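You operate a simulated robot arm through the tools that you are given. There is no shell and no other tool.

The job below is to be done with a simulated robot arm. You get a single attempt, and the scene is never put back.

JOB
Put the lantern's top together: fit the collar, then screw on the knob.

It is judged by the outcome, as a careful person would: the job done as asked, and still so three seconds after it is handed in. It fails if anything else is knocked over, pushed out of place, dropped, spilled or broken.

ROBOT AND FRAMES
A 7-joint arm with a two-finger parallel gripper, fixed in place. Base frame: the origin is on the floor under the middle of its stand, x ahead of it, y to its left, z up. Readings come in m, rad, newtons and seconds.
With the tool pointing down near the work surface it reaches from about 0.16 to 0.68 m from the base axis. Its first joint turns from -2.897 to 2.897 rad. Payload 3.43 kg.
The tool frame sits at the grasp point between the pads (the TCP): z along the fingers, y along the line on which they close. The tips reach 0.034 m beyond it. The gripper opens to 0.128 m. The fingers are 0.024 m wide and 0.012 m thick; the gripper's body (0.048 by 0.13 m) begins 0.096 m behind the TCP.
Orientation is told as [roll, pitch, yaw] about the base's x, y, z axes, in that order, counted from this pose: with the fingers straight down and closing along the base's y, the tool's x points along the base's -x, its y along +y and its z along -z.

CONTROLS
- The arm moves only by the tool jog_arm. Its argument "rows" is one flat list of numbers, 7 for each row, row after row: the shift along the base's x, y, z in m, then the turn, a rotation vector about the base's x, y, z in rad, then the closure in counts, from 0 (fully open) to 255 (shut). In form: [tx, ty, tz, rx, ry, rz, gripper, tx, ty, tz, rx, ry, rz, gripper, ...]. A call has 1 to 20 rows; each row shifts and turns the commanded pose from where the row before left it. Rows are played at 5 a second. More than 0.05 m and 0.15 rad between two rows, or a gripper value outside its range, and nothing of the call is played. A pose out of reach is approached as far as the arm can. The call stops where the force on the tool passes 40 N (or 10 N more than at its start, if that is more) or the arm is blocked; 0.2 s more then pass. Each finger travels about 0.108 m/s and halts on what it meets, pressing with about 32 N; the grip force reading is that of the motor and also rises with nothing between the fingers. The clock runs only during rows and for 0.2 s after the last one: add rows that do not move to give the fingers time. It gives the time, the measured TCP pose, the force on the tool (base axes), the opening and the grip force at its end, in the units of the frame above (readings bear some noise), with the torque about the TCP (base axes, N m) and any sound that the robot's microphone picked up, and new pictures: "views" is both (left out), scene, wrist or none.
- Cameras (640 x 400 px; columns grow to the right, rows downward): "scene" is fixed at [0.0517, -0.4984, 1.369]; the picture's right is [0.91, -0.41, 0.00], its down [-0.11, -0.23, -0.97] and it looks along [0.40, 0.88, -0.26] (base axes); focal length 315 px, centre (320, 200). "wrist" rides on the gripper at [0.076, -0.011, -0.16] in the tool frame; the picture's right is [0.15, 0.99, 0.00], its down [-0.88, 0.13, -0.45] and it looks along [-0.45, 0.07, 0.89] (tool axes); focal length 234 px, centre (320, 200). There is no depth. A picture from a camera that has moved, and an enlarged one, comes with that camera's place and axes in the base frame and with its lens.
- slide_trunk(by): slides the trunk up (or, below 0, down) by that many m; the arm rides with it, the base frame stays. It gives what a move gives, with no picture.
- enlarge(camera, box): a new picture of the part [left, top, right, bottom] of that camera's present view, enlarged. It takes no simulated time.
- close_job(): hands the job in; it is judged then, once.

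Places have to be worked out from the pictures, the camera data and where the tool is seen. Open the gripper and draw the arm clear of the work before you hand the job in, unless the task says otherwise.

The tools are called after "Request:" as name(argument=value, ...) on one line, values as JSON. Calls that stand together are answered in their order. jog_arm: Moves the arm, as the interface text tells. Its arguments: {"type":"object","properties":{"rows":{"type":"array","items":{"type":"number"}},"views":{"type":"string","enum":["both","scene","wrist","none"]}},"required":["rows"]} The other tools are called the same way: slide_trunk (by) moves the trunk up or down; enlarge (camera, box) takes an enlarged picture of a part of a camera's view; close_job () hands the job in.

At the start:

```text
time_s: 0.0
ee_pos: [0.1879, 0.3801, 1.3337]
tcp_rot: [-0.002, 0.002, -0.005]
force: [0.1, 0.2, 0.0]
moment: [0.0, -0.03, 0.0]
gripper_width: 0.1279
gripper_force: 0.0
trunk travel left (down, up): [-0.25, 0.074]
```

scene: 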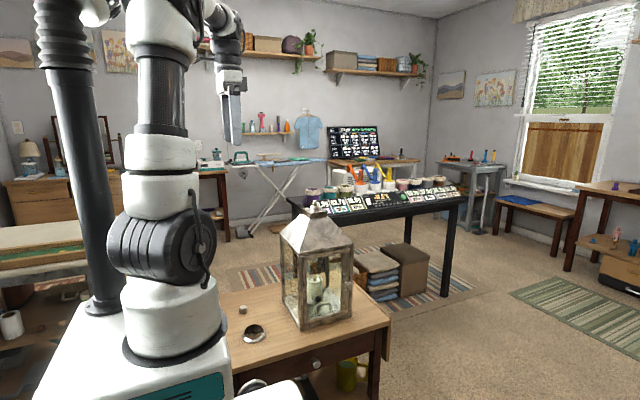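
wrist: 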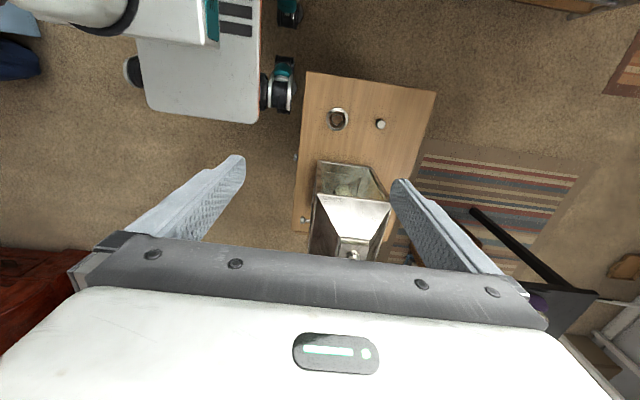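

I start by looking closer at the lantern and the loose parts on the table from both cameras.

Request:
enlarge(camera="scene", box=[220, 180, 400, 360])

Request:
enlarge(camera="wrist", box=[280, 60, 460, 270])

```text
2.22 times, centred on (310, 270) of scene
camera zoom: at [0.0517, -0.4984, 1.369], right [0.91, -0.41, 0.0], down [-0.11, -0.23, -0.97], along [0.4, 0.88, -0.26], focal length 700 px, centre (342, 44)
```

zoom: 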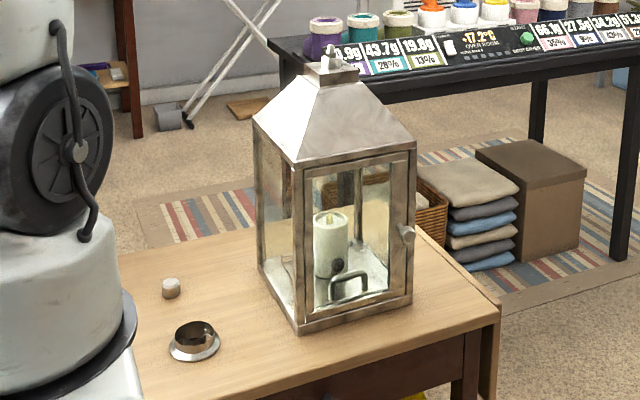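

```text
1.90 times, centred on (370, 165) of wrist
camera zoom: at [0.113, 0.3686, 1.4924], right [-0.14, 0.99, 0.0], down [0.88, 0.12, 0.45], along [0.45, 0.06, -0.89], focal length 446 px, centre (225, 267)
```

zoom: 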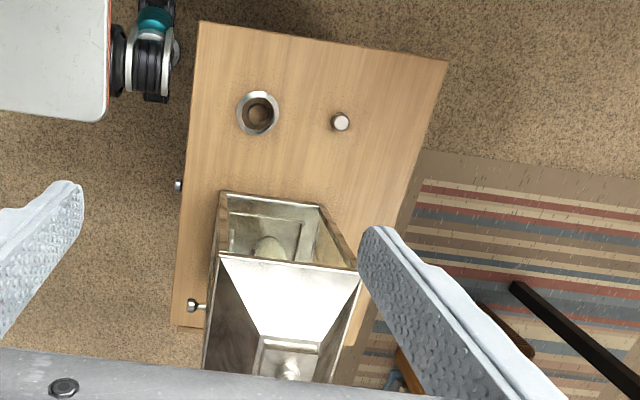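

The parts seem to sit near collar ≈ (0.226, 0.45), knob ≈ (0.218, 0.595), with the table top ≈ 0.63 and the lantern top ≈ (0.48, 0.50, 1.04). I zoom in harder to make out the details of each.

Request:
enlarge(camera="scene", box=[290, 190, 345, 225])

Request:
enlarge(camera="scene", box=[230, 295, 294, 350])

Request:
enlarge(camera="wrist", box=[310, 90, 400, 150])

Request:
enlarge(camera="wrist", box=[300, 190, 400, 270])

```text
11.43 times, centred on (318, 208) of scene
camera zoom: at [0.0517, -0.4984, 1.369], right [0.91, -0.41, 0.0], down [-0.11, -0.23, -0.97], along [0.4, 0.88, -0.26], focal length 3600 px, centre (349, 114)
```

zoom: 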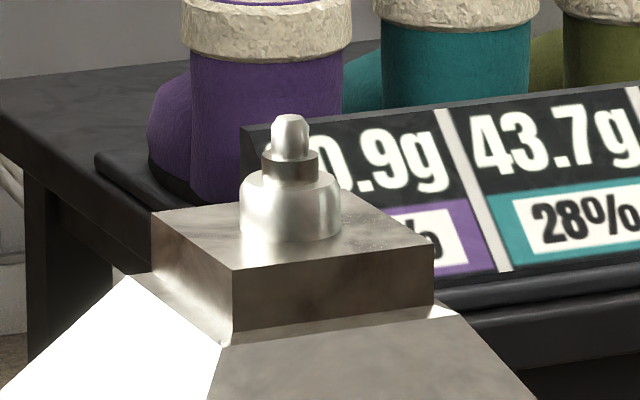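

```text
7.27 times, centred on (262, 322) of scene
camera zoom: at [0.0517, -0.4984, 1.369], right [0.91, -0.41, 0.0], down [-0.11, -0.23, -0.97], along [0.4, 0.88, -0.26], focal length 2291 px, centre (742, -691)
```

zoom: 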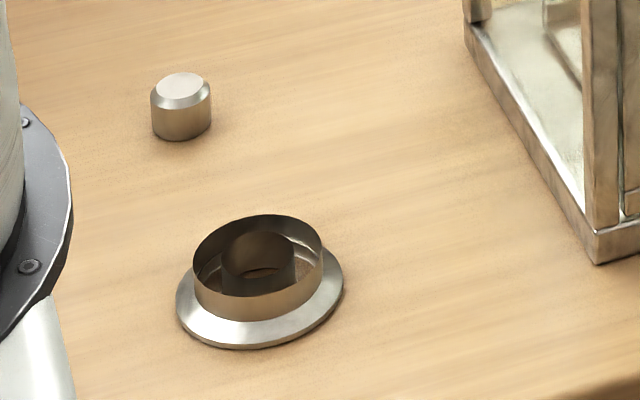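

```text
6.67 times, centred on (355, 120) of wrist
camera zoom: at [0.113, 0.3686, 1.4924], right [-0.14, 0.99, 0.0], down [0.88, 0.12, 0.45], along [0.45, 0.06, -0.89], focal length 1561 px, centre (87, 733)
```

zoom: 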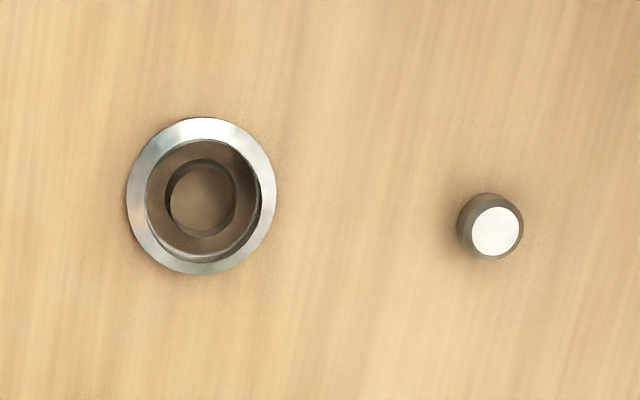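

```text
5.00 times, centred on (350, 230) of wrist
camera zoom: at [0.113, 0.3686, 1.4924], right [-0.14, 0.99, 0.0], down [0.88, 0.12, 0.45], along [0.45, 0.06, -0.89], focal length 1171 px, centre (170, 50)
```

zoom: 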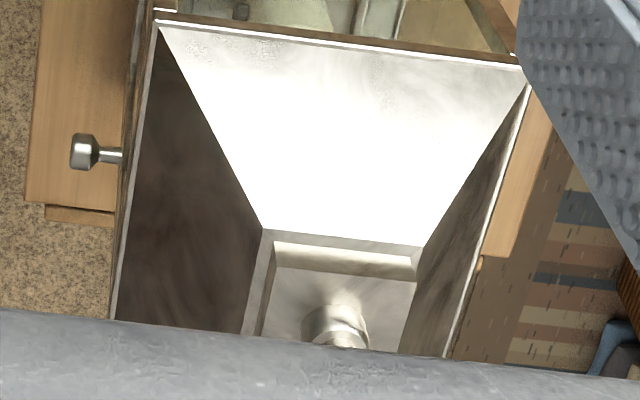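

The stud has a ~32 mm boss, a step and a narrow tip. The collar lies flange down, with a cup wall and an inner bore, and the knob stands by it. I lower the open gripper over the collar, well clear of the lantern (x from 0.38 on), for a close look.

Request:
jog_arm(rows=[0.019, 0.035, -0.02, 0, 0, 0, 0, 0.019, 0.035, -0.03, 0, 0, 0, 0, 0, 0, -0.045, 0, 0, 0, 0, 0, 0, -0.045, 0, 0, 0, 0, 0, 0, -0.045, 0, 0, 0, 0, 0, 0, -0.045, 0, 0, 0, 0, 0, 0, -0.045, 0, 0, 0, 0, 0, 0, -0.045, 0, 0, 0, 0, 0, 0, -0.045, 0, 0, 0, 0, 0, 0, -0.045, 0, 0, 0, 0, 0, 0, -0.02, 0, 0, 0, 0])

```text
time_s: 2.4
ee_pos: [0.2272, 0.4491, 0.9022]
tcp_rot: [-0.002, 0.001, -0.006]
force: [-0.4, 0.5, -0.3]
moment: [0.01, -0.03, 0.0]
gripper_width: 0.1278
gripper_force: 0.0
trunk travel left (down, up): [-0.25, 0.074]
camera wrist: at [0.1511, 0.4379, 1.0614], right [-0.14, 0.99, 0.0], down [0.88, 0.12, 0.45], along [0.45, 0.06, -0.89], focal length 234 px, centre (320, 200)
```

scene: 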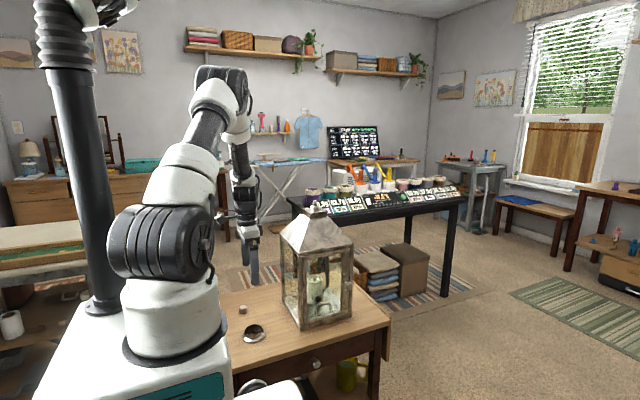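
wrist: 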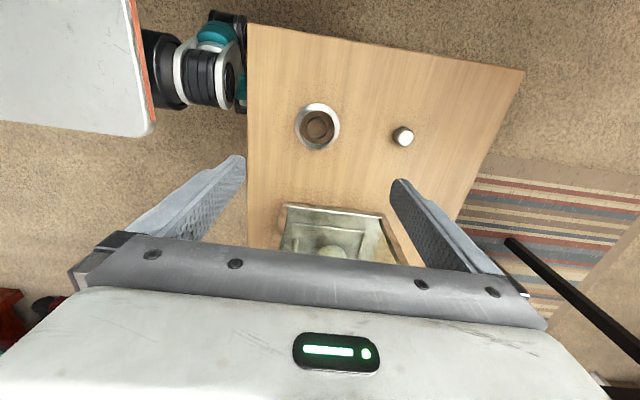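

The arm tracks well and I'm about 0.27 m above the table. I zoom the wrist camera on the collar and the knob.

Request:
enlarge(camera="wrist", box=[285, 90, 349, 154])

Request:
enlarge(camera="wrist", box=[375, 110, 431, 160])

Request:
enlarge(camera="scene", box=[237, 315, 273, 345])

```text
6.25 times, centred on (317, 122) of wrist
camera zoom: at [0.1511, 0.4379, 1.0614], right [-0.14, 0.99, 0.0], down [0.88, 0.12, 0.45], along [0.45, 0.06, -0.89], focal length 1464 px, centre (339, 688)
```

zoom: 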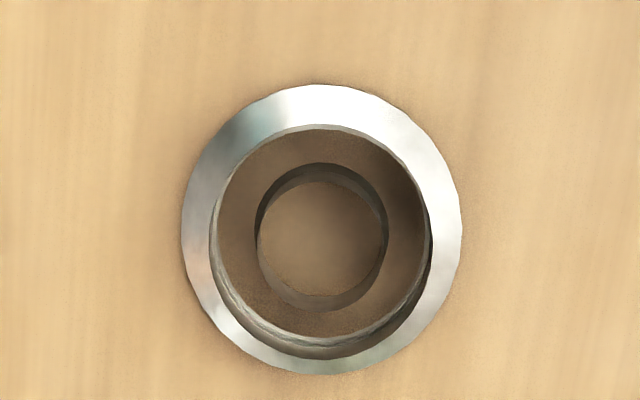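

```text
8.00 times, centred on (403, 135) of wrist
camera zoom: at [0.1511, 0.4379, 1.0614], right [-0.14, 0.99, 0.0], down [0.88, 0.12, 0.45], along [0.45, 0.06, -0.89], focal length 1873 px, centre (-344, 720)
```

zoom: 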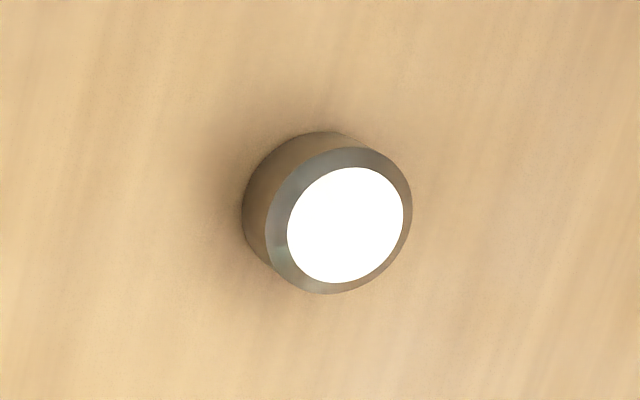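

```text
13.33 times, centred on (255, 330) of scene
camera zoom: at [0.0517, -0.4984, 1.369], right [0.91, -0.41, 0.0], down [-0.11, -0.23, -0.97], along [0.4, 0.88, -0.26], focal length 4200 px, centre (1187, -1533)
```

zoom: 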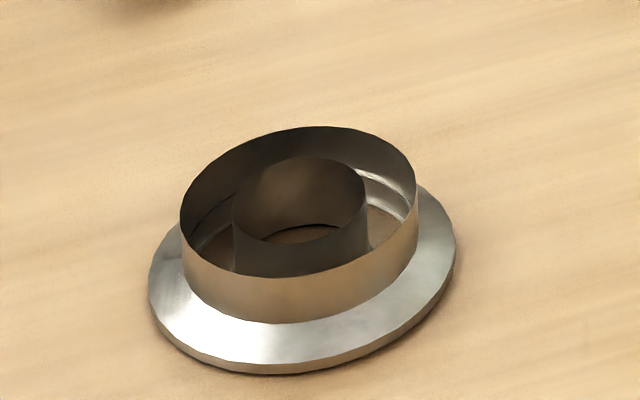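

The collar has a ~79 mm conical flange at its bottom, a ~60 mm outer wall and a ~35 mm inner sleeve, and the knob is ~31 mm wide. Before gripping anything I go up and over to the lantern top with safe height, to measure the stud up close and check the reach.

Request:
jog_arm(rows=[0, 0, 0.05, 0, 0, 0, 0, 0, 0, 0.05, 0, 0, 0, 0, 0, 0, 0.05, 0, 0, 0, 0, 0, 0, 0.05, 0, 0, 0, 0, 0, 0, 0.05, 0, 0, 0, 0, 0, 0, 0.05, 0, 0, 0, 0, 0.045, 0.01, 0, 0, 0, 0, 0, 0.045, 0.01, 0, 0, 0, 0, 0, 0.045, 0.01, 0, 0, 0, 0, 0, 0.045, 0.01, 0, 0, 0, 0, 0, 0.045, 0.01, 0, 0, 0, 0, 0, 0.036, 0.013, 0, 0, 0, 0, 0])

```text
time_s: 5.0
ee_pos: [0.4691, 0.4896, 1.1926]
tcp_rot: [-0.003, 0.004, -0.006]
force: [0.5, 1.0, -0.4]
moment: [0.0, 0.03, 0.05]
gripper_width: 0.1279
gripper_force: 0.1
out of reach, approached as far as the arm can: row 12
trunk travel left (down, up): [-0.25, 0.074]
camera wrist: at [0.3939, 0.4793, 1.3512], right [-0.14, 0.99, 0.0], down [0.88, 0.13, 0.45], along [0.45, 0.06, -0.89], focal length 234 px, centre (320, 200)
```

scene: 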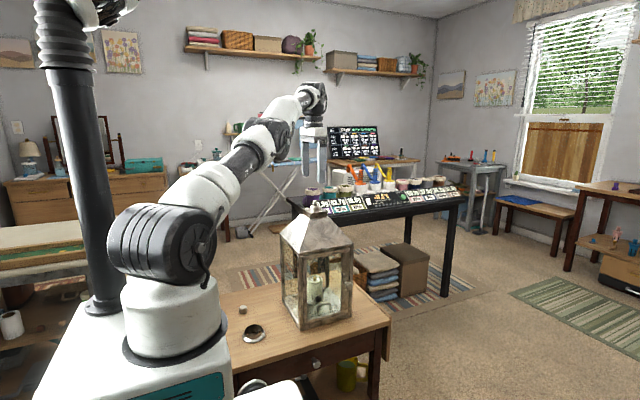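
wrist: 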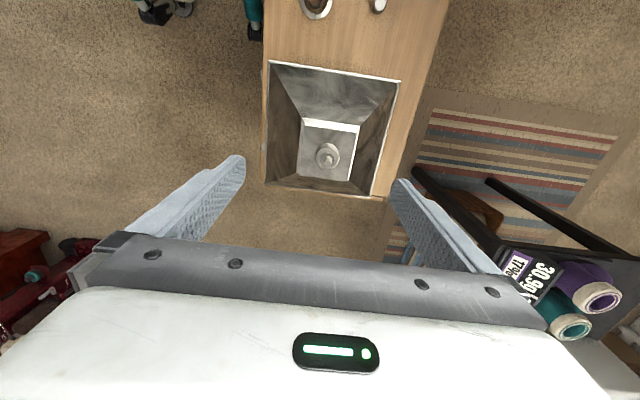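

The reach stops at about r = 0.678 at this height, so I'll want the trunk up or the tool lower for the lantern. I zoom on the stud now.

Request:
enlarge(camera="wrist", box=[292, 110, 364, 190])

Request:
enlarge(camera="wrist", box=[312, 140, 344, 172])

Request:
enlarge(camera="scene", box=[306, 196, 332, 218])

```text
5.00 times, centred on (328, 150) of wrist
camera zoom: at [0.3939, 0.4793, 1.3512], right [-0.14, 0.99, 0.0], down [0.88, 0.13, 0.45], along [0.45, 0.06, -0.89], focal length 1171 px, centre (280, 450)
```

zoom: 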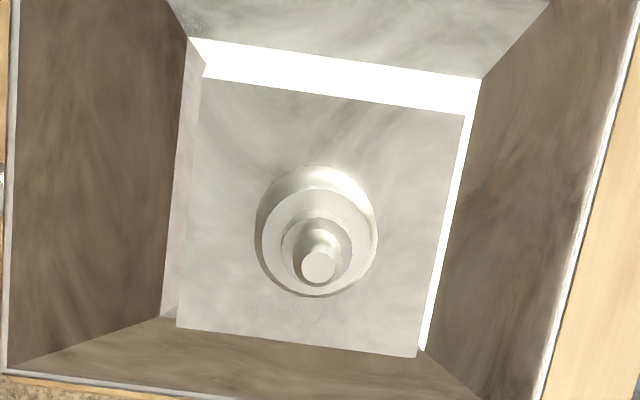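

```text
12.50 times, centred on (328, 156) of wrist
camera zoom: at [0.3939, 0.4793, 1.3512], right [-0.14, 0.99, 0.0], down [0.88, 0.13, 0.45], along [0.45, 0.06, -0.89], focal length 2927 px, centre (220, 750)
```

zoom: 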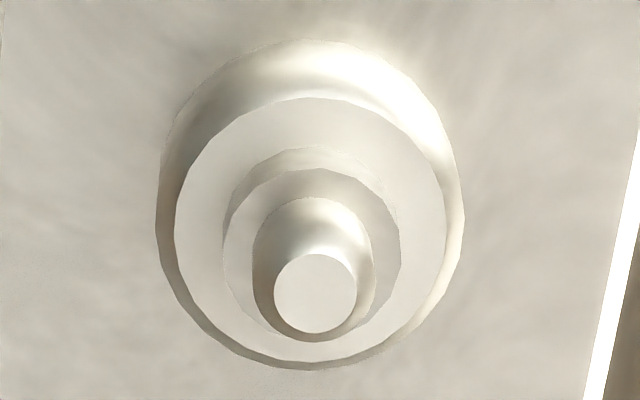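

```text
16.00 times, centred on (319, 207) of scene
camera zoom: at [0.0517, -0.4984, 1.369], right [0.91, -0.41, 0.0], down [-0.11, -0.23, -0.97], along [0.4, 0.88, -0.26], focal length 5040 px, centre (336, 88)
```

zoom: 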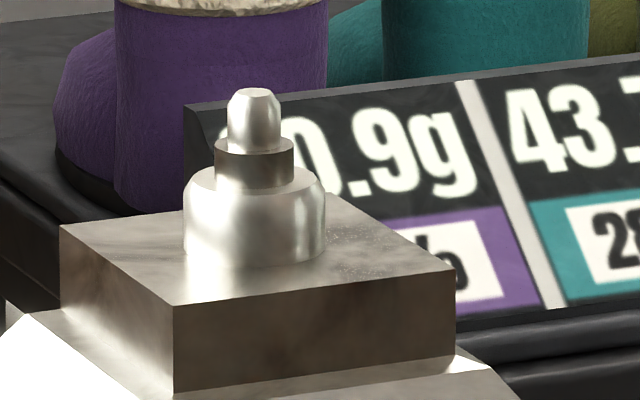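

The stud axis comes out near (0.480, 0.500) with its top at z ≈ 1.079, the boss ≈ 33 mm wide and the sleeve bore ≈ 35 mm. So the collar, flange down as it lies, slides over the boss. I retreat, go back down over the collar and take a near view to measure its place.

Request:
jog_arm(rows=[-0.045, -0.008, 0, 0, 0, 0, 0, -0.045, -0.008, 0, 0, 0, 0, 0, -0.045, -0.008, 0, 0, 0, 0, 0, -0.045, -0.008, 0, 0, 0, 0, 0, -0.045, -0.008, 0, 0, 0, 0, 0, -0.021, -0.007, 0, 0, 0, 0, 0, 0, 0, -0.05, 0, 0, 0, 0, 0, 0, -0.05, 0, 0, 0, 0, 0, 0, -0.05, 0, 0, 0, 0, 0, 0, -0.05, 0, 0, 0, 0, 0, 0, -0.05, 0, 0, 0, 0, 0, 0, -0.05, 0, 0, 0, 0, 0, 0, -0.05, 0, 0, 0, 0, 0, 0, -0.04, 0, 0, 0, 0, 0, 0, 0, 0, 0, 0, 0], views="both")

```text
time_s: 8.2
ee_pos: [0.2256, 0.4446, 0.8022]
tcp_rot: [-0.001, 0.003, -0.008]
force: [1.4, 0.2, -1.1]
moment: [-0.02, -0.02, 0.0]
gripper_width: 0.1281
gripper_force: 0.0
trunk travel left (down, up): [-0.25, 0.074]
camera wrist: at [0.1505, 0.4341, 0.9611], right [-0.14, 0.99, 0.0], down [0.88, 0.12, 0.45], along [0.45, 0.06, -0.89], focal length 234 px, centre (320, 200)
```

scene: 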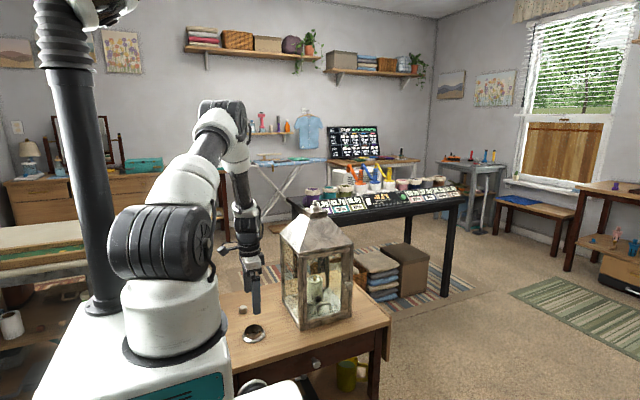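
wrist: 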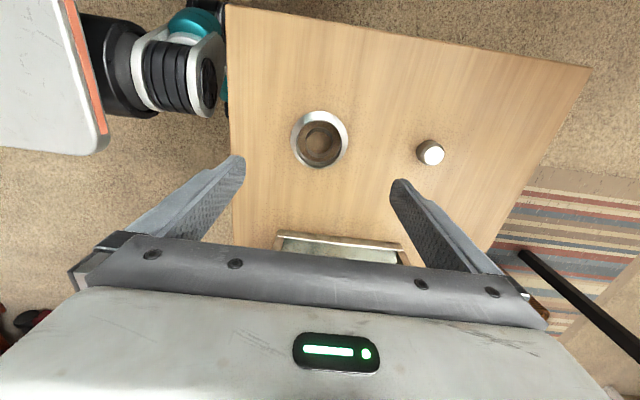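

Request:
enlarge(camera="wrist", box=[280, 105, 360, 170])

Request:
enlarge(camera="wrist", box=[405, 130, 455, 175])

```text
6.15 times, centred on (320, 138) of wrist
camera zoom: at [0.1505, 0.4341, 0.9611], right [-0.14, 0.99, 0.0], down [0.88, 0.12, 0.45], along [0.45, 0.06, -0.89], focal length 1441 px, centre (320, 585)
```

zoom: 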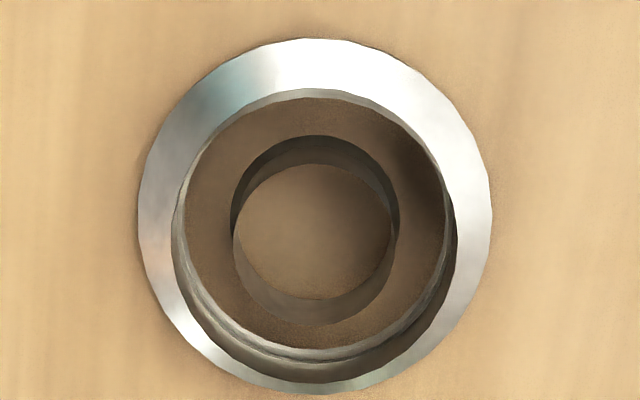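

```text
8.89 times, centred on (430, 152) of wrist
camera zoom: at [0.1505, 0.4341, 0.9611], right [-0.14, 0.99, 0.0], down [0.88, 0.12, 0.45], along [0.45, 0.06, -0.89], focal length 2082 px, centre (-658, 622)
```

zoom: 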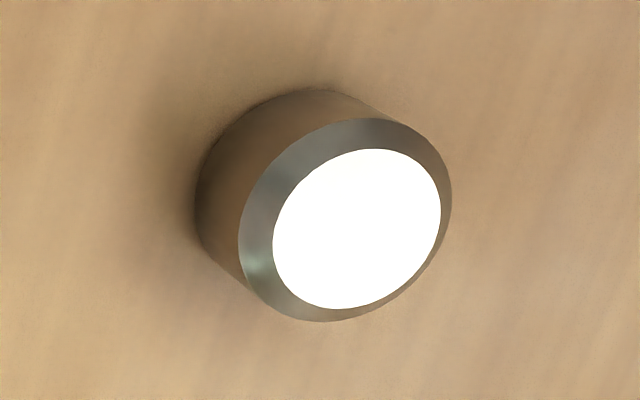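

The collar centre works out at about (0.222, 0.443) with the table near z ≈ 0.635. I move onto its axis and lower to z ≈ 0.72 (fingertips just above its rim, straddling it) for another check.

Request:
jog_arm(rows=[-0.0035, -0.002, -0.02, 0, 0, 0, 0, 0, 0, -0.03, 0, 0, 0, 0, 0, 0, -0.03, 0, 0, 0, 0, 0, 0, 0, 0, 0, 0, 0], views="wrist")

Request:
enlarge(camera="wrist", box=[270, 110, 370, 180])

```text
time_s: 9.2
ee_pos: [0.223, 0.4432, 0.7239]
tcp_rot: [-0.004, 0.002, -0.009]
force: [-0.8, -0.1, -0.1]
moment: [-0.02, 0.03, -0.03]
gripper_width: 0.1279
gripper_force: 0.0
trunk travel left (down, up): [-0.25, 0.074]
camera wrist: at [0.1459, 0.4328, 0.882], right [-0.14, 0.99, 0.0], down [0.88, 0.12, 0.45], along [0.45, 0.06, -0.89], focal length 234 px, centre (320, 200)
```

wrist: 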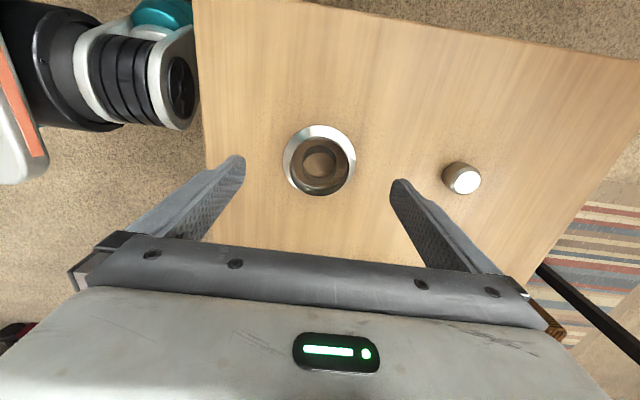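

```text
5.71 times, centred on (320, 145) of wrist
camera zoom: at [0.1459, 0.4328, 0.882], right [-0.14, 0.99, 0.0], down [0.88, 0.12, 0.45], along [0.45, 0.06, -0.89], focal length 1338 px, centre (320, 514)
```

zoom: 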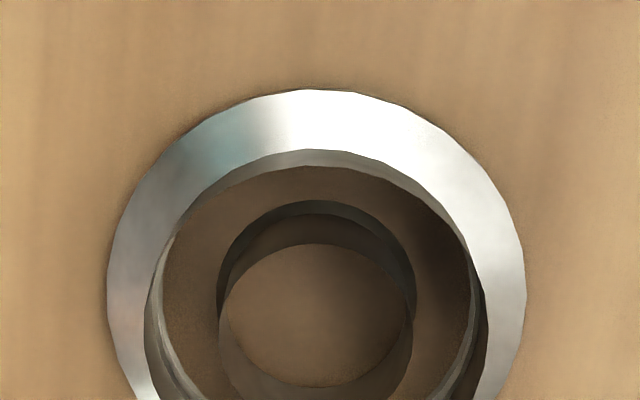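

The crop cut the collar off, so I take a fuller one.

Request:
enlarge(camera="wrist", box=[270, 115, 370, 205])

Request:
enlarge(camera="wrist", box=[425, 145, 505, 210])

```text
4.44 times, centred on (320, 160) of wrist
camera zoom: at [0.1459, 0.4328, 0.882], right [-0.14, 0.99, 0.0], down [0.88, 0.12, 0.45], along [0.45, 0.06, -0.89], focal length 1041 px, centre (320, 378)
```

zoom: 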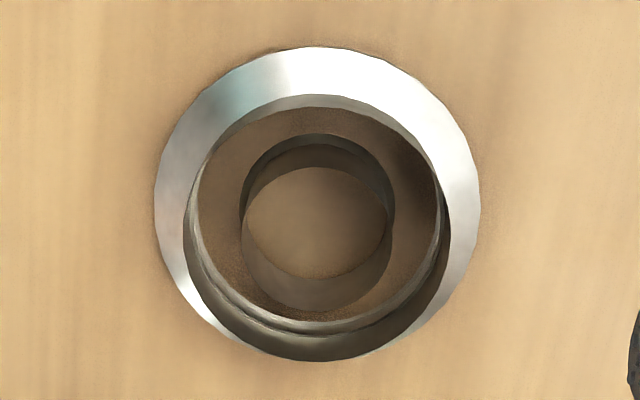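

```text
6.15 times, centred on (465, 178) of wrist
camera zoom: at [0.1459, 0.4328, 0.882], right [-0.14, 0.99, 0.0], down [0.88, 0.12, 0.45], along [0.45, 0.06, -0.89], focal length 1441 px, centre (-572, 338)
```

zoom: 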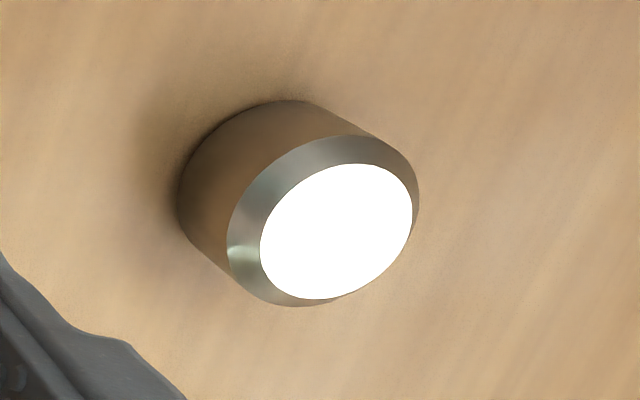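

The flange centre sits within about 1–3 mm of the tool axis. I lower the open fingers around the collar in steps, to feel for the table beside the flange and so get its true height.

Request:
jog_arm(rows=[0.001, 0, -0.015, 0, 0, 0, 0, 0, 0, -0.015, 0, 0, 0, 0, 0, 0, -0.01, 0, 0, 0, 0, 0, 0, 0, 0, 0, 0, 0], views="wrist")

Request:
jog_arm(rows=[0, 0, -0.002, 0, 0, 0, 0, 0, 0, -0.002, 0, 0, 0, 0, 0, 0, 0, 0, 0, 0, 0], views="none")

```text
time_s: 10.2
ee_pos: [0.2225, 0.4429, 0.6835]
tcp_rot: [-0.002, 0.002, -0.008]
force: [-0.6, 0.2, -0.8]
moment: [0.0, 0.0, 0.01]
gripper_width: 0.1281
gripper_force: 0.1
trunk travel left (down, up): [-0.25, 0.074]
camera wrist: at [0.1467, 0.4319, 0.8429], right [-0.14, 0.99, 0.0], down [0.88, 0.12, 0.45], along [0.45, 0.06, -0.89], focal length 234 px, centre (320, 200)
```

wrist: 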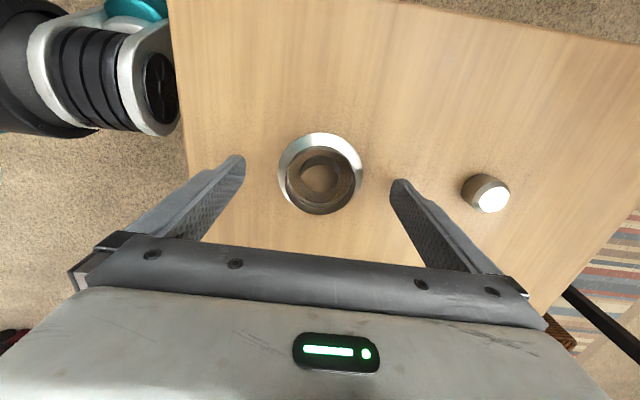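

```text
time_s: 11.0
ee_pos: [0.2228, 0.4404, 0.6811]
tcp_rot: [-0.001, 0.002, -0.008]
force: [0.1, -0.4, 0.2]
moment: [0.01, 0.0, -0.01]
gripper_width: 0.1281
gripper_force: 0.1
trunk travel left (down, up): [-0.25, 0.074]
```

No contact yet at TCP ≈ 0.680. I zoom to compare the fingertips' line with the collar's centre.

Request:
enlarge(camera="wrist", box=[220, 110, 420, 235])

Request:
enlarge(camera="scene", box=[220, 280, 300, 340])

```text
3.20 times, centred on (320, 172) of wrist
camera zoom: at [0.147, 0.4322, 0.8391], right [-0.14, 0.99, 0.0], down [0.88, 0.12, 0.45], along [0.45, 0.06, -0.89], focal length 749 px, centre (320, 288)
```

zoom: 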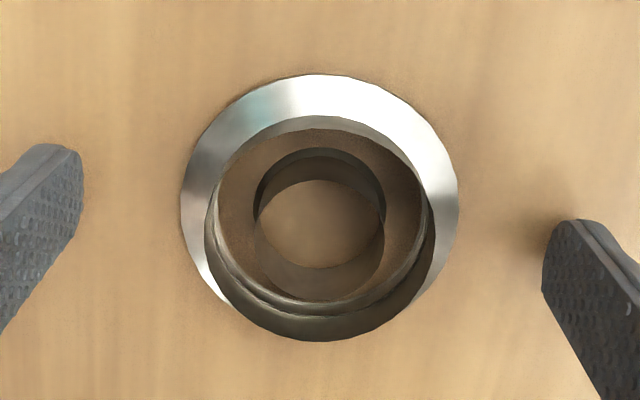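

```text
6.67 times, centred on (260, 310) of scene
camera zoom: at [0.0517, -0.4984, 1.369], right [0.91, -0.41, 0.0], down [-0.11, -0.23, -0.97], along [0.4, 0.88, -0.26], focal length 2100 px, centre (720, -533)
```

zoom: 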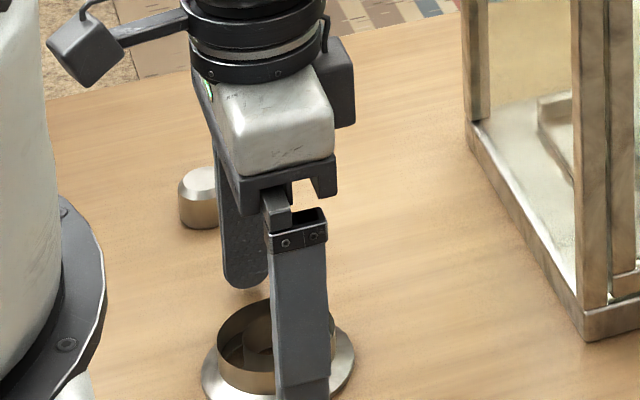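

The rim's centre lines up with the tool axis within about 1 mm. I go on down in 2 mm steps to feel the table with the open tips.

Request:
jog_arm(rows=[0, 0, -0.002, 0, 0, 0, 0, 0, 0, -0.002, 0, 0, 0, 0, 0, 0, 0, 0, 0, 0, 0], views="none")

Request:
jog_arm(rows=[0, 0, -0.001, 0, 0, 0, 0, 0, 0, -0.001, 0, 0, 0, 0, 0, 0, 0, 0, 0, 0, 0], views="none")

Request:
jog_arm(rows=[0, 0, -0.001, 0, 0, 0, 0, 0, 0, -0.001, 0, 0, 0, 0, 0, 0, 0, 0, 0, 0, 0], views="none")

```text
time_s: 11.8
ee_pos: [0.2218, 0.4413, 0.6765]
tcp_rot: [-0.002, 0.002, -0.007]
force: [-0.4, 0.0, 0.6]
moment: [0.0, 0.0, 0.03]
gripper_width: 0.1282
gripper_force: 0.2
trunk travel left (down, up): [-0.25, 0.074]
```

```text
time_s: 12.6
ee_pos: [0.2222, 0.4429, 0.6731]
tcp_rot: [0.0, 0.002, -0.009]
force: [0.5, 0.4, 1.5]
moment: [0.0, -0.01, -0.02]
gripper_width: 0.1282
gripper_force: 0.0
trunk travel left (down, up): [-0.25, 0.074]
```

```text
time_s: 13.4
ee_pos: [0.2222, 0.4423, 0.674]
tcp_rot: [0.001, 0.0, -0.01]
force: [-3.4, -0.8, 31.3]
moment: [-1.6, -0.08, -0.43]
gripper_width: 0.1263
gripper_force: 0.1
trunk travel left (down, up): [-0.25, 0.074]
```

The tips met the table at TCP z ≈ 0.6735, so the table is at about 0.640. I rise 12.5 mm so the tips sit just above the flange's cone, against the straight wall, and close gently.

Request:
jog_arm(rows=[0, 0, 0.0125, 0, 0, 0, 0, 0, 0, 0, 0, 0, 0, 60, 0, 0, 0, 0, 0, 0, 100, 0, 0, 0, 0, 0, 0, 118, 0, 0, 0, 0, 0, 0, 124, 0, 0, 0, 0, 0, 0, 130, 0, 0, 0, 0, 0, 0, 140, 0, 0, 0, 0, 0, 0, 160], views="both")

Request:
enlarge(camera="wrist", box=[220, 110, 420, 235])

Request:
enlarge(camera="scene", box=[220, 290, 300, 350])

```text
time_s: 15.2
ee_pos: [0.2236, 0.4429, 0.6844]
tcp_rot: [-0.001, 0.001, -0.007]
force: [0.4, -0.2, 0.1]
moment: [0.07, -0.04, -0.02]
gripper_width: 0.0569
gripper_force: 32.1
trunk travel left (down, up): [-0.25, 0.074]
camera wrist: at [0.1469, 0.4319, 0.8437], right [-0.14, 0.99, 0.0], down [0.88, 0.12, 0.45], along [0.45, 0.06, -0.89], focal length 234 px, centre (320, 200)
```

scene: 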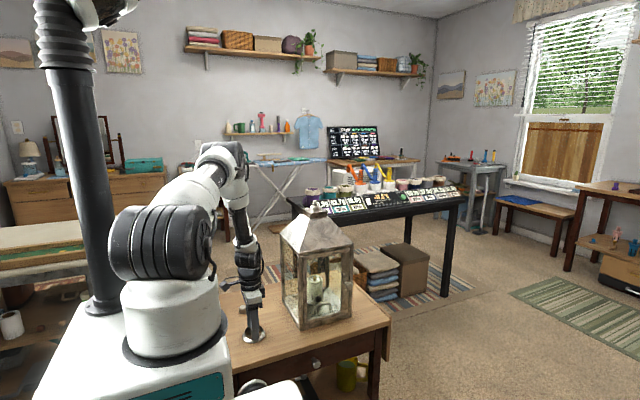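
wrist: 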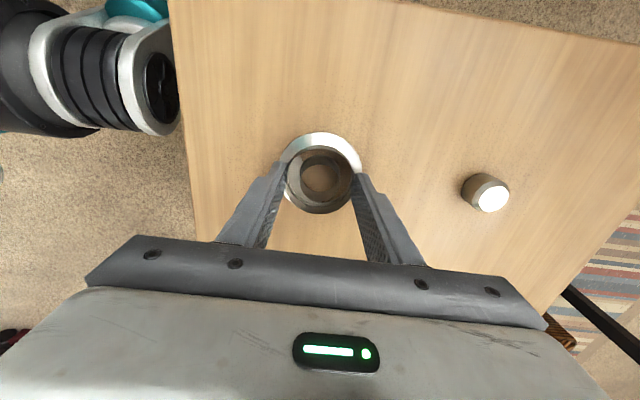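

```text
3.20 times, centred on (320, 172) of wrist
camera zoom: at [0.1469, 0.4319, 0.8437], right [-0.14, 0.99, 0.0], down [0.88, 0.12, 0.45], along [0.45, 0.06, -0.89], focal length 749 px, centre (320, 288)
```

zoom: 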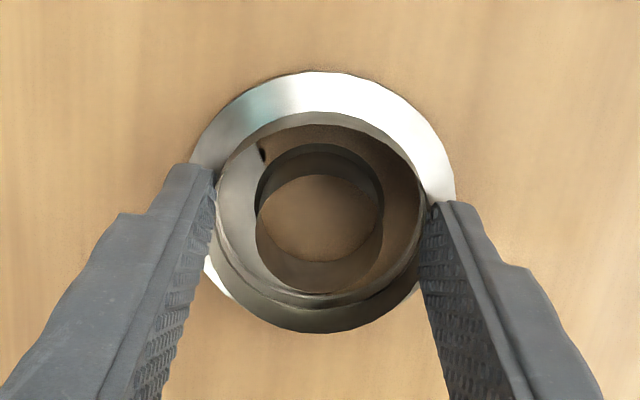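

```text
6.67 times, centred on (260, 320) of scene
camera zoom: at [0.0517, -0.4984, 1.369], right [0.91, -0.41, 0.0], down [-0.11, -0.23, -0.97], along [0.4, 0.88, -0.26], focal length 2100 px, centre (720, -600)
```

zoom: 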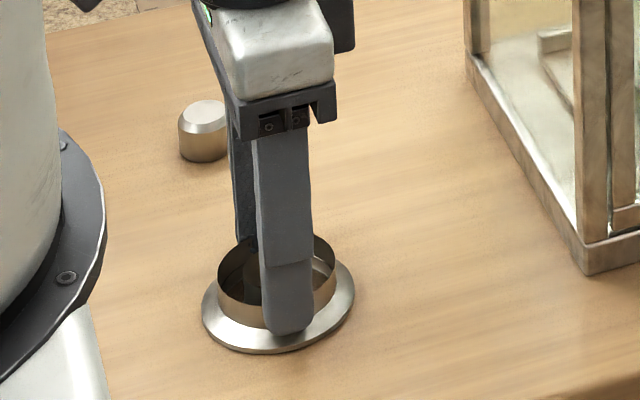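

The gripper holds the collar's wall (57 mm opening, 32 N). I lift it 6 cm and check that it comes along level.

Request:
jog_arm(rows=[0, 0, 0.005, 0, 0, 0, 160, 0, 0, 0.01, 0, 0, 0, 160, 0, 0, 0.02, 0, 0, 0, 160, 0, 0, 0.025, 0, 0, 0, 160, 0, 0, 0, 0, 0, 0, 160], views="both")

Request:
enlarge(camera="wrist", box=[220, 110, 420, 235])

Request:
enlarge(camera="scene", box=[220, 270, 300, 330])

```text
time_s: 16.4
ee_pos: [0.2237, 0.4416, 0.7441]
tcp_rot: [0.0, 0.002, -0.008]
force: [-0.2, 0.2, -0.6]
moment: [0.0, 0.01, 0.03]
gripper_width: 0.0568
gripper_force: 31.9
trunk travel left (down, up): [-0.25, 0.074]
camera wrist: at [0.1481, 0.4321, 0.9039], right [-0.14, 0.99, 0.0], down [0.88, 0.12, 0.45], along [0.45, 0.06, -0.89], focal length 234 px, centre (320, 200)
```

scene: 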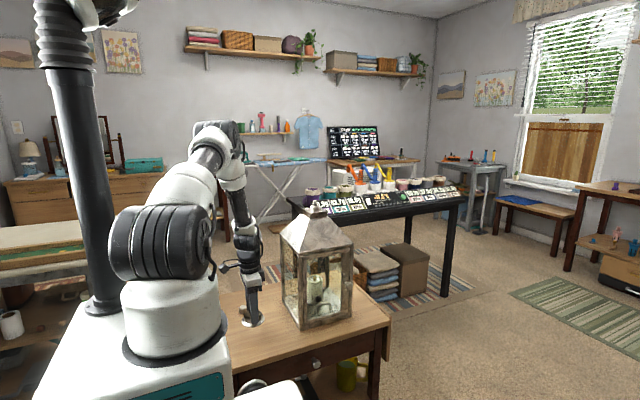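
wrist: 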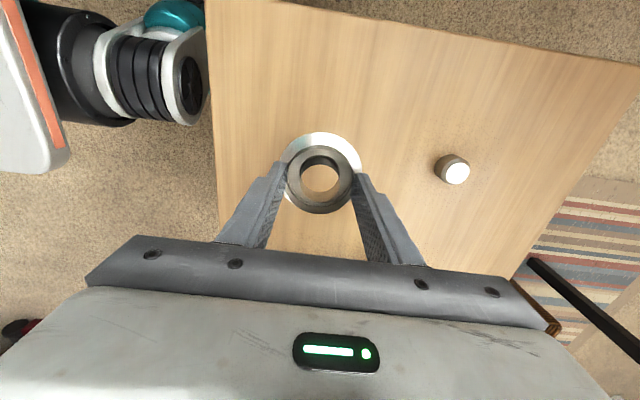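

```text
3.20 times, centred on (320, 172) of wrist
camera zoom: at [0.1481, 0.4321, 0.9039], right [-0.14, 0.99, 0.0], down [0.88, 0.12, 0.45], along [0.45, 0.06, -0.89], focal length 749 px, centre (320, 288)
```

zoom: 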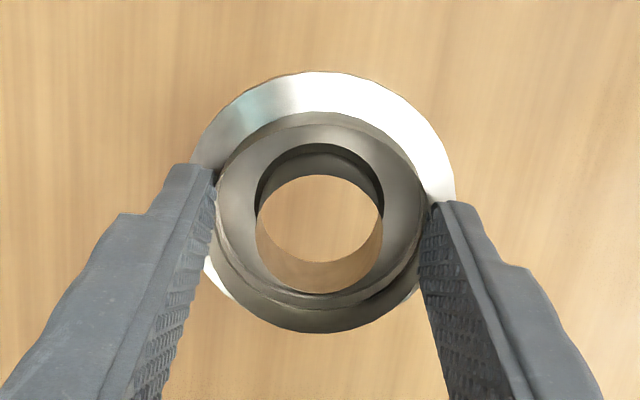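

```text
6.67 times, centred on (260, 300) of scene
camera zoom: at [0.0517, -0.4984, 1.369], right [0.91, -0.41, 0.0], down [-0.11, -0.23, -0.97], along [0.4, 0.88, -0.26], focal length 2100 px, centre (720, -467)
```

zoom: 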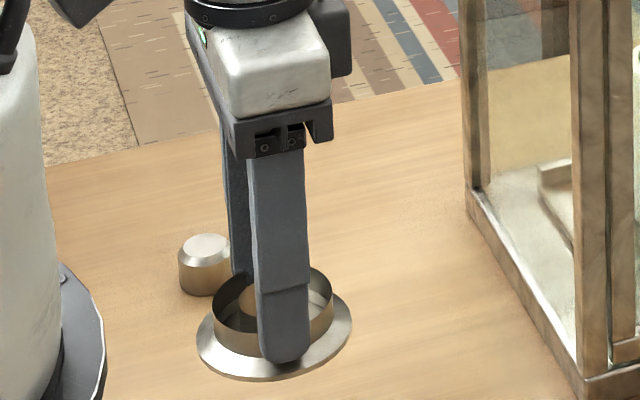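

The collar is held level and its bore is open through. I raise the trunk 7 cm to gain reach at the lantern top.

Request:
slide_trunk(by=0.07)

```text
time_s: 17.5
ee_pos: [0.2244, 0.4429, 0.8142]
tcp_rot: [-0.005, 0.003, -0.01]
force: [0.1, 0.1, -0.2]
moment: [-0.03, 0.03, 0.02]
gripper_width: 0.057
gripper_force: 32.0
trunk travel left (down, up): [-0.32, 0.004]
```

Now I lift straight up to about 1.18 and carry the collar across toward the stud, staying well above it.

Request:
jog_arm(rows=[0, 0, 0.045, 0, 0, 0, 160, 0, 0, 0.045, 0, 0, 0, 160, 0, 0, 0.045, 0, 0, 0, 160, 0, 0, 0.045, 0, 0, 0, 160, 0, 0, 0.045, 0, 0, 0, 160, 0, 0, 0.045, 0, 0, 0, 160, 0, 0, 0.045, 0, 0, 0, 160, 0, 0, 0.045, 0, 0, 0, 160, 0.035, 0.008, 0, 0, 0, 0, 160, 0.035, 0.008, 0, 0, 0, 0, 160, 0.035, 0.008, 0, 0, 0, 0, 160, 0.035, 0.008, 0, 0, 0, 0, 160, 0.035, 0.008, 0, 0, 0, 0, 160, 0.035, 0.008, 0, 0, 0, 0, 160, 0.02, 0.005, 0, 0, 0, 0, 160, 0, 0, 0, 0, 0, 0, 160], views="both")

Request:
enlarge(camera="wrist", box=[220, 100, 420, 225])

Request:
enlarge(camera="scene", box=[280, 140, 360, 220])

```text
time_s: 20.9
ee_pos: [0.4531, 0.4949, 1.1748]
tcp_rot: [-0.001, 0.002, -0.009]
force: [0.4, 0.4, -0.5]
moment: [0.0, 0.03, 0.01]
gripper_width: 0.057
gripper_force: 31.9
trunk travel left (down, up): [-0.32, 0.004]
camera wrist: at [0.3782, 0.484, 1.333], right [-0.14, 0.99, 0.0], down [0.88, 0.12, 0.45], along [0.45, 0.06, -0.89], focal length 234 px, centre (320, 200)
```

scene: 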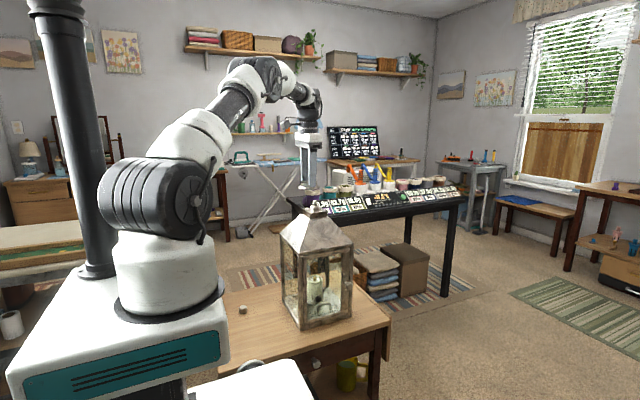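
wrist: 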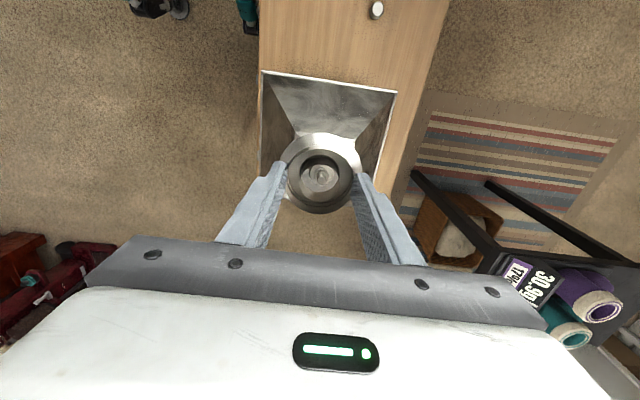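

```text
3.20 times, centred on (320, 162) of wrist
camera zoom: at [0.3782, 0.484, 1.333], right [-0.14, 0.99, 0.0], down [0.88, 0.12, 0.45], along [0.45, 0.06, -0.89], focal length 749 px, centre (320, 320)
```

zoom: 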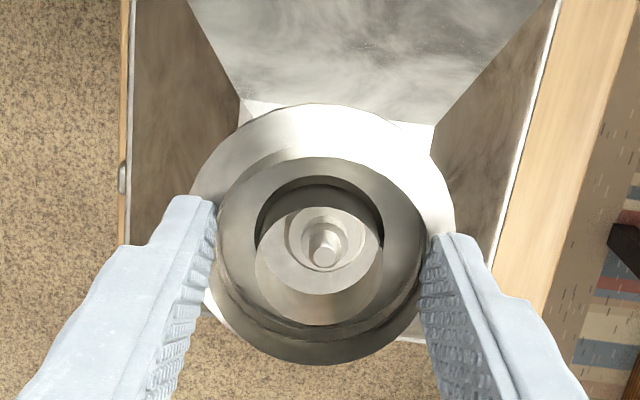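

```text
5.00 times, centred on (320, 180) of scene
camera zoom: at [0.0517, -0.4984, 1.369], right [0.91, -0.41, 0.0], down [-0.11, -0.23, -0.97], along [0.4, 0.88, -0.26], focal length 1575 px, centre (320, 300)
```

zoom: 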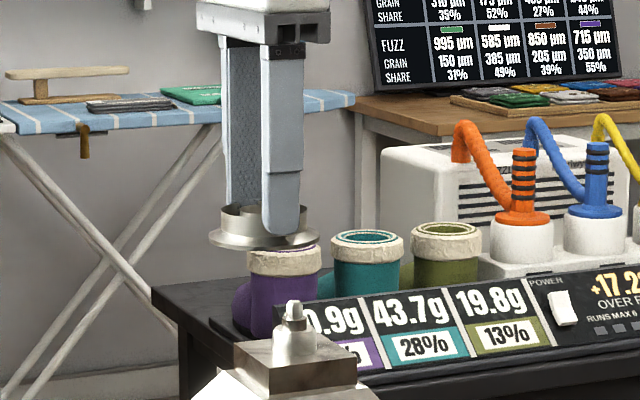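

The stud shows right through the bore, so I can line up by sight. It lies about +26 mm in x and +5.7 mm in y from the tool axis, i.e. at (0.479, 0.5005) with its top at z ≈ 1.081. I move over it at the same height.

Request:
jog_arm(rows=[0.013, 0.003, 0, 0, 0, 0, 160, 0.013, 0.0026, 0, 0, 0, 0, 160, 0, 0, 0, 0, 0, 0, 160, 0, 0, 0, 0, 0, 0, 160], views="both")

Request:
enlarge(camera="wrist", box=[260, 125, 380, 220])

Request:
enlarge(camera="scene", box=[290, 170, 350, 220])

```text
time_s: 21.9
ee_pos: [0.4783, 0.5006, 1.174]
tcp_rot: [-0.001, 0.002, -0.007]
force: [-0.6, -0.7, 0.6]
moment: [0.01, -0.04, 0.0]
gripper_width: 0.0567
gripper_force: 32.2
trunk travel left (down, up): [-0.32, 0.004]
camera wrist: at [0.4033, 0.4905, 1.333], right [-0.14, 0.99, 0.0], down [0.88, 0.12, 0.45], along [0.45, 0.06, -0.89], focal length 234 px, centre (320, 200)
```

scene: 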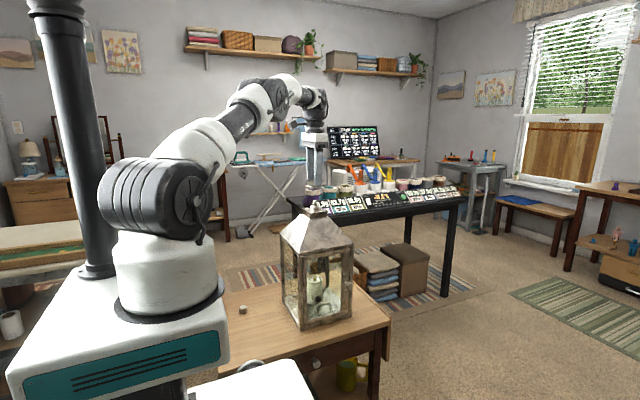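
wrist: 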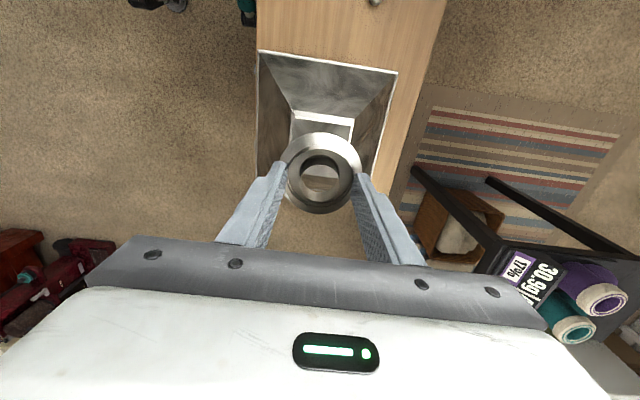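

```text
4.21 times, centred on (320, 172) of wrist
camera zoom: at [0.4033, 0.4905, 1.333], right [-0.14, 0.99, 0.0], down [0.88, 0.12, 0.45], along [0.45, 0.06, -0.89], focal length 986 px, centre (320, 316)
```

zoom: 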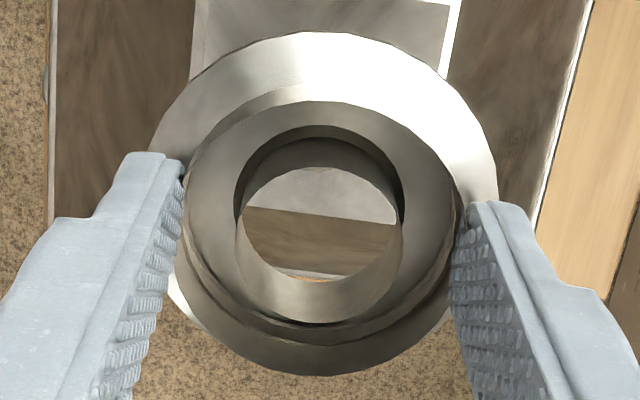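

```text
8.00 times, centred on (320, 195) of scene
camera zoom: at [0.0517, -0.4984, 1.369], right [0.91, -0.41, 0.0], down [-0.11, -0.23, -0.97], along [0.4, 0.88, -0.26], focal length 2520 px, centre (320, 240)
```

zoom: 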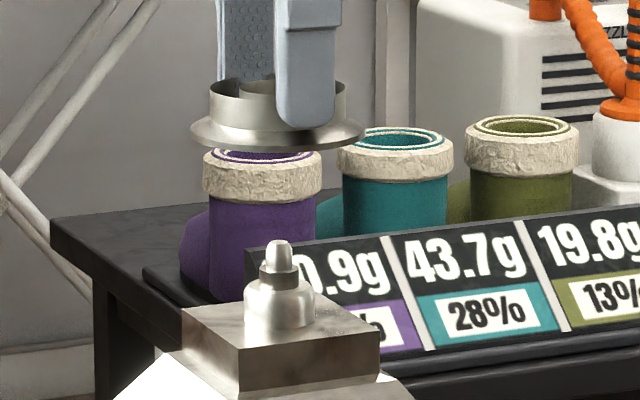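

In the scene view the flange centre (col ≈ 277.5) stands over the stud (col ≈ 278.5), within about 1 mm, and the wrist geometry agrees in y. I lower 40 mm, which keeps the collar's underside just above the stud tip, and look again.

Request:
jog_arm(rows=[0, 0, -0.012, 0, 0, 0, 160, 0, 0, -0.012, 0, 0, 0, 160, 0, 0, -0.012, 0, 0, 0, 160, 0, 0, -0.004, 0, 0, 0, 160, 0, 0, 0, 0, 0, 0, 160], views="both")

Request:
enlarge(camera="wrist", box=[260, 125, 380, 220])

Request:
enlarge(camera="scene", box=[300, 185, 340, 220])

```text
time_s: 23.1
ee_pos: [0.4798, 0.5022, 1.1334]
tcp_rot: [-0.002, 0.001, -0.006]
force: [0.4, -0.1, -0.2]
moment: [0.03, 0.0, 0.0]
gripper_width: 0.0571
gripper_force: 31.5
trunk travel left (down, up): [-0.32, 0.004]
camera wrist: at [0.4036, 0.4909, 1.2934], right [-0.14, 0.99, 0.0], down [0.88, 0.12, 0.45], along [0.45, 0.06, -0.89], focal length 234 px, centre (320, 200)
```

scene: 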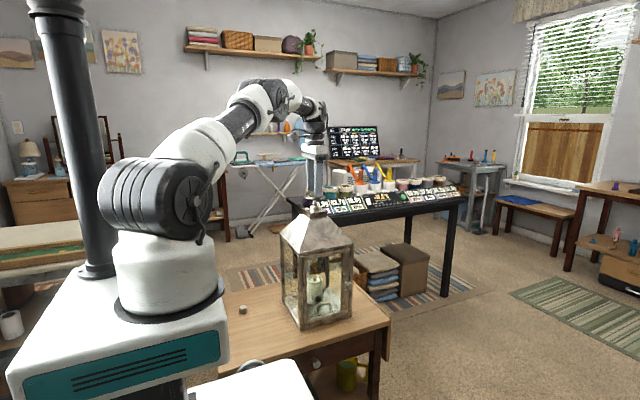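
wrist: 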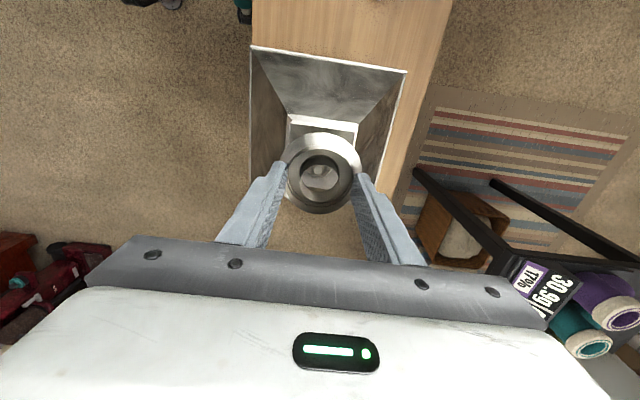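

```text
4.21 times, centred on (320, 172) of wrist
camera zoom: at [0.4036, 0.4909, 1.2934], right [-0.14, 0.99, 0.0], down [0.88, 0.12, 0.45], along [0.45, 0.06, -0.89], focal length 986 px, centre (320, 316)
```

zoom: 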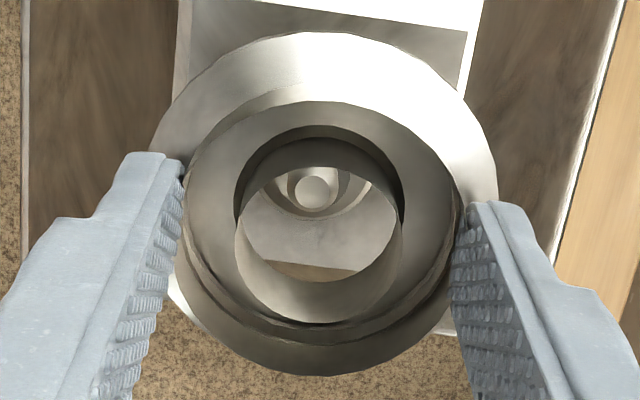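

```text
11.43 times, centred on (320, 202) of scene
camera zoom: at [0.0517, -0.4984, 1.369], right [0.91, -0.41, 0.0], down [-0.11, -0.23, -0.97], along [0.4, 0.88, -0.26], focal length 3600 px, centre (320, 171)
```

zoom: 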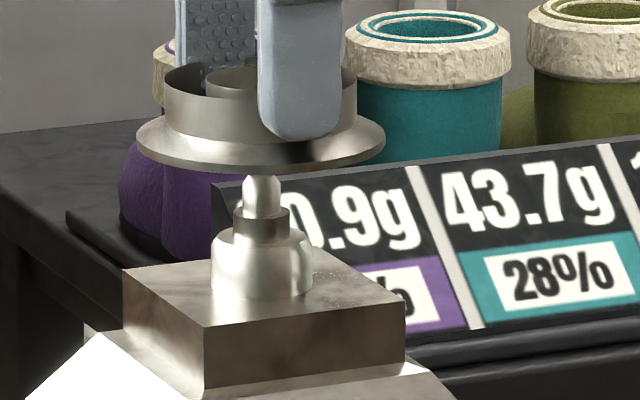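

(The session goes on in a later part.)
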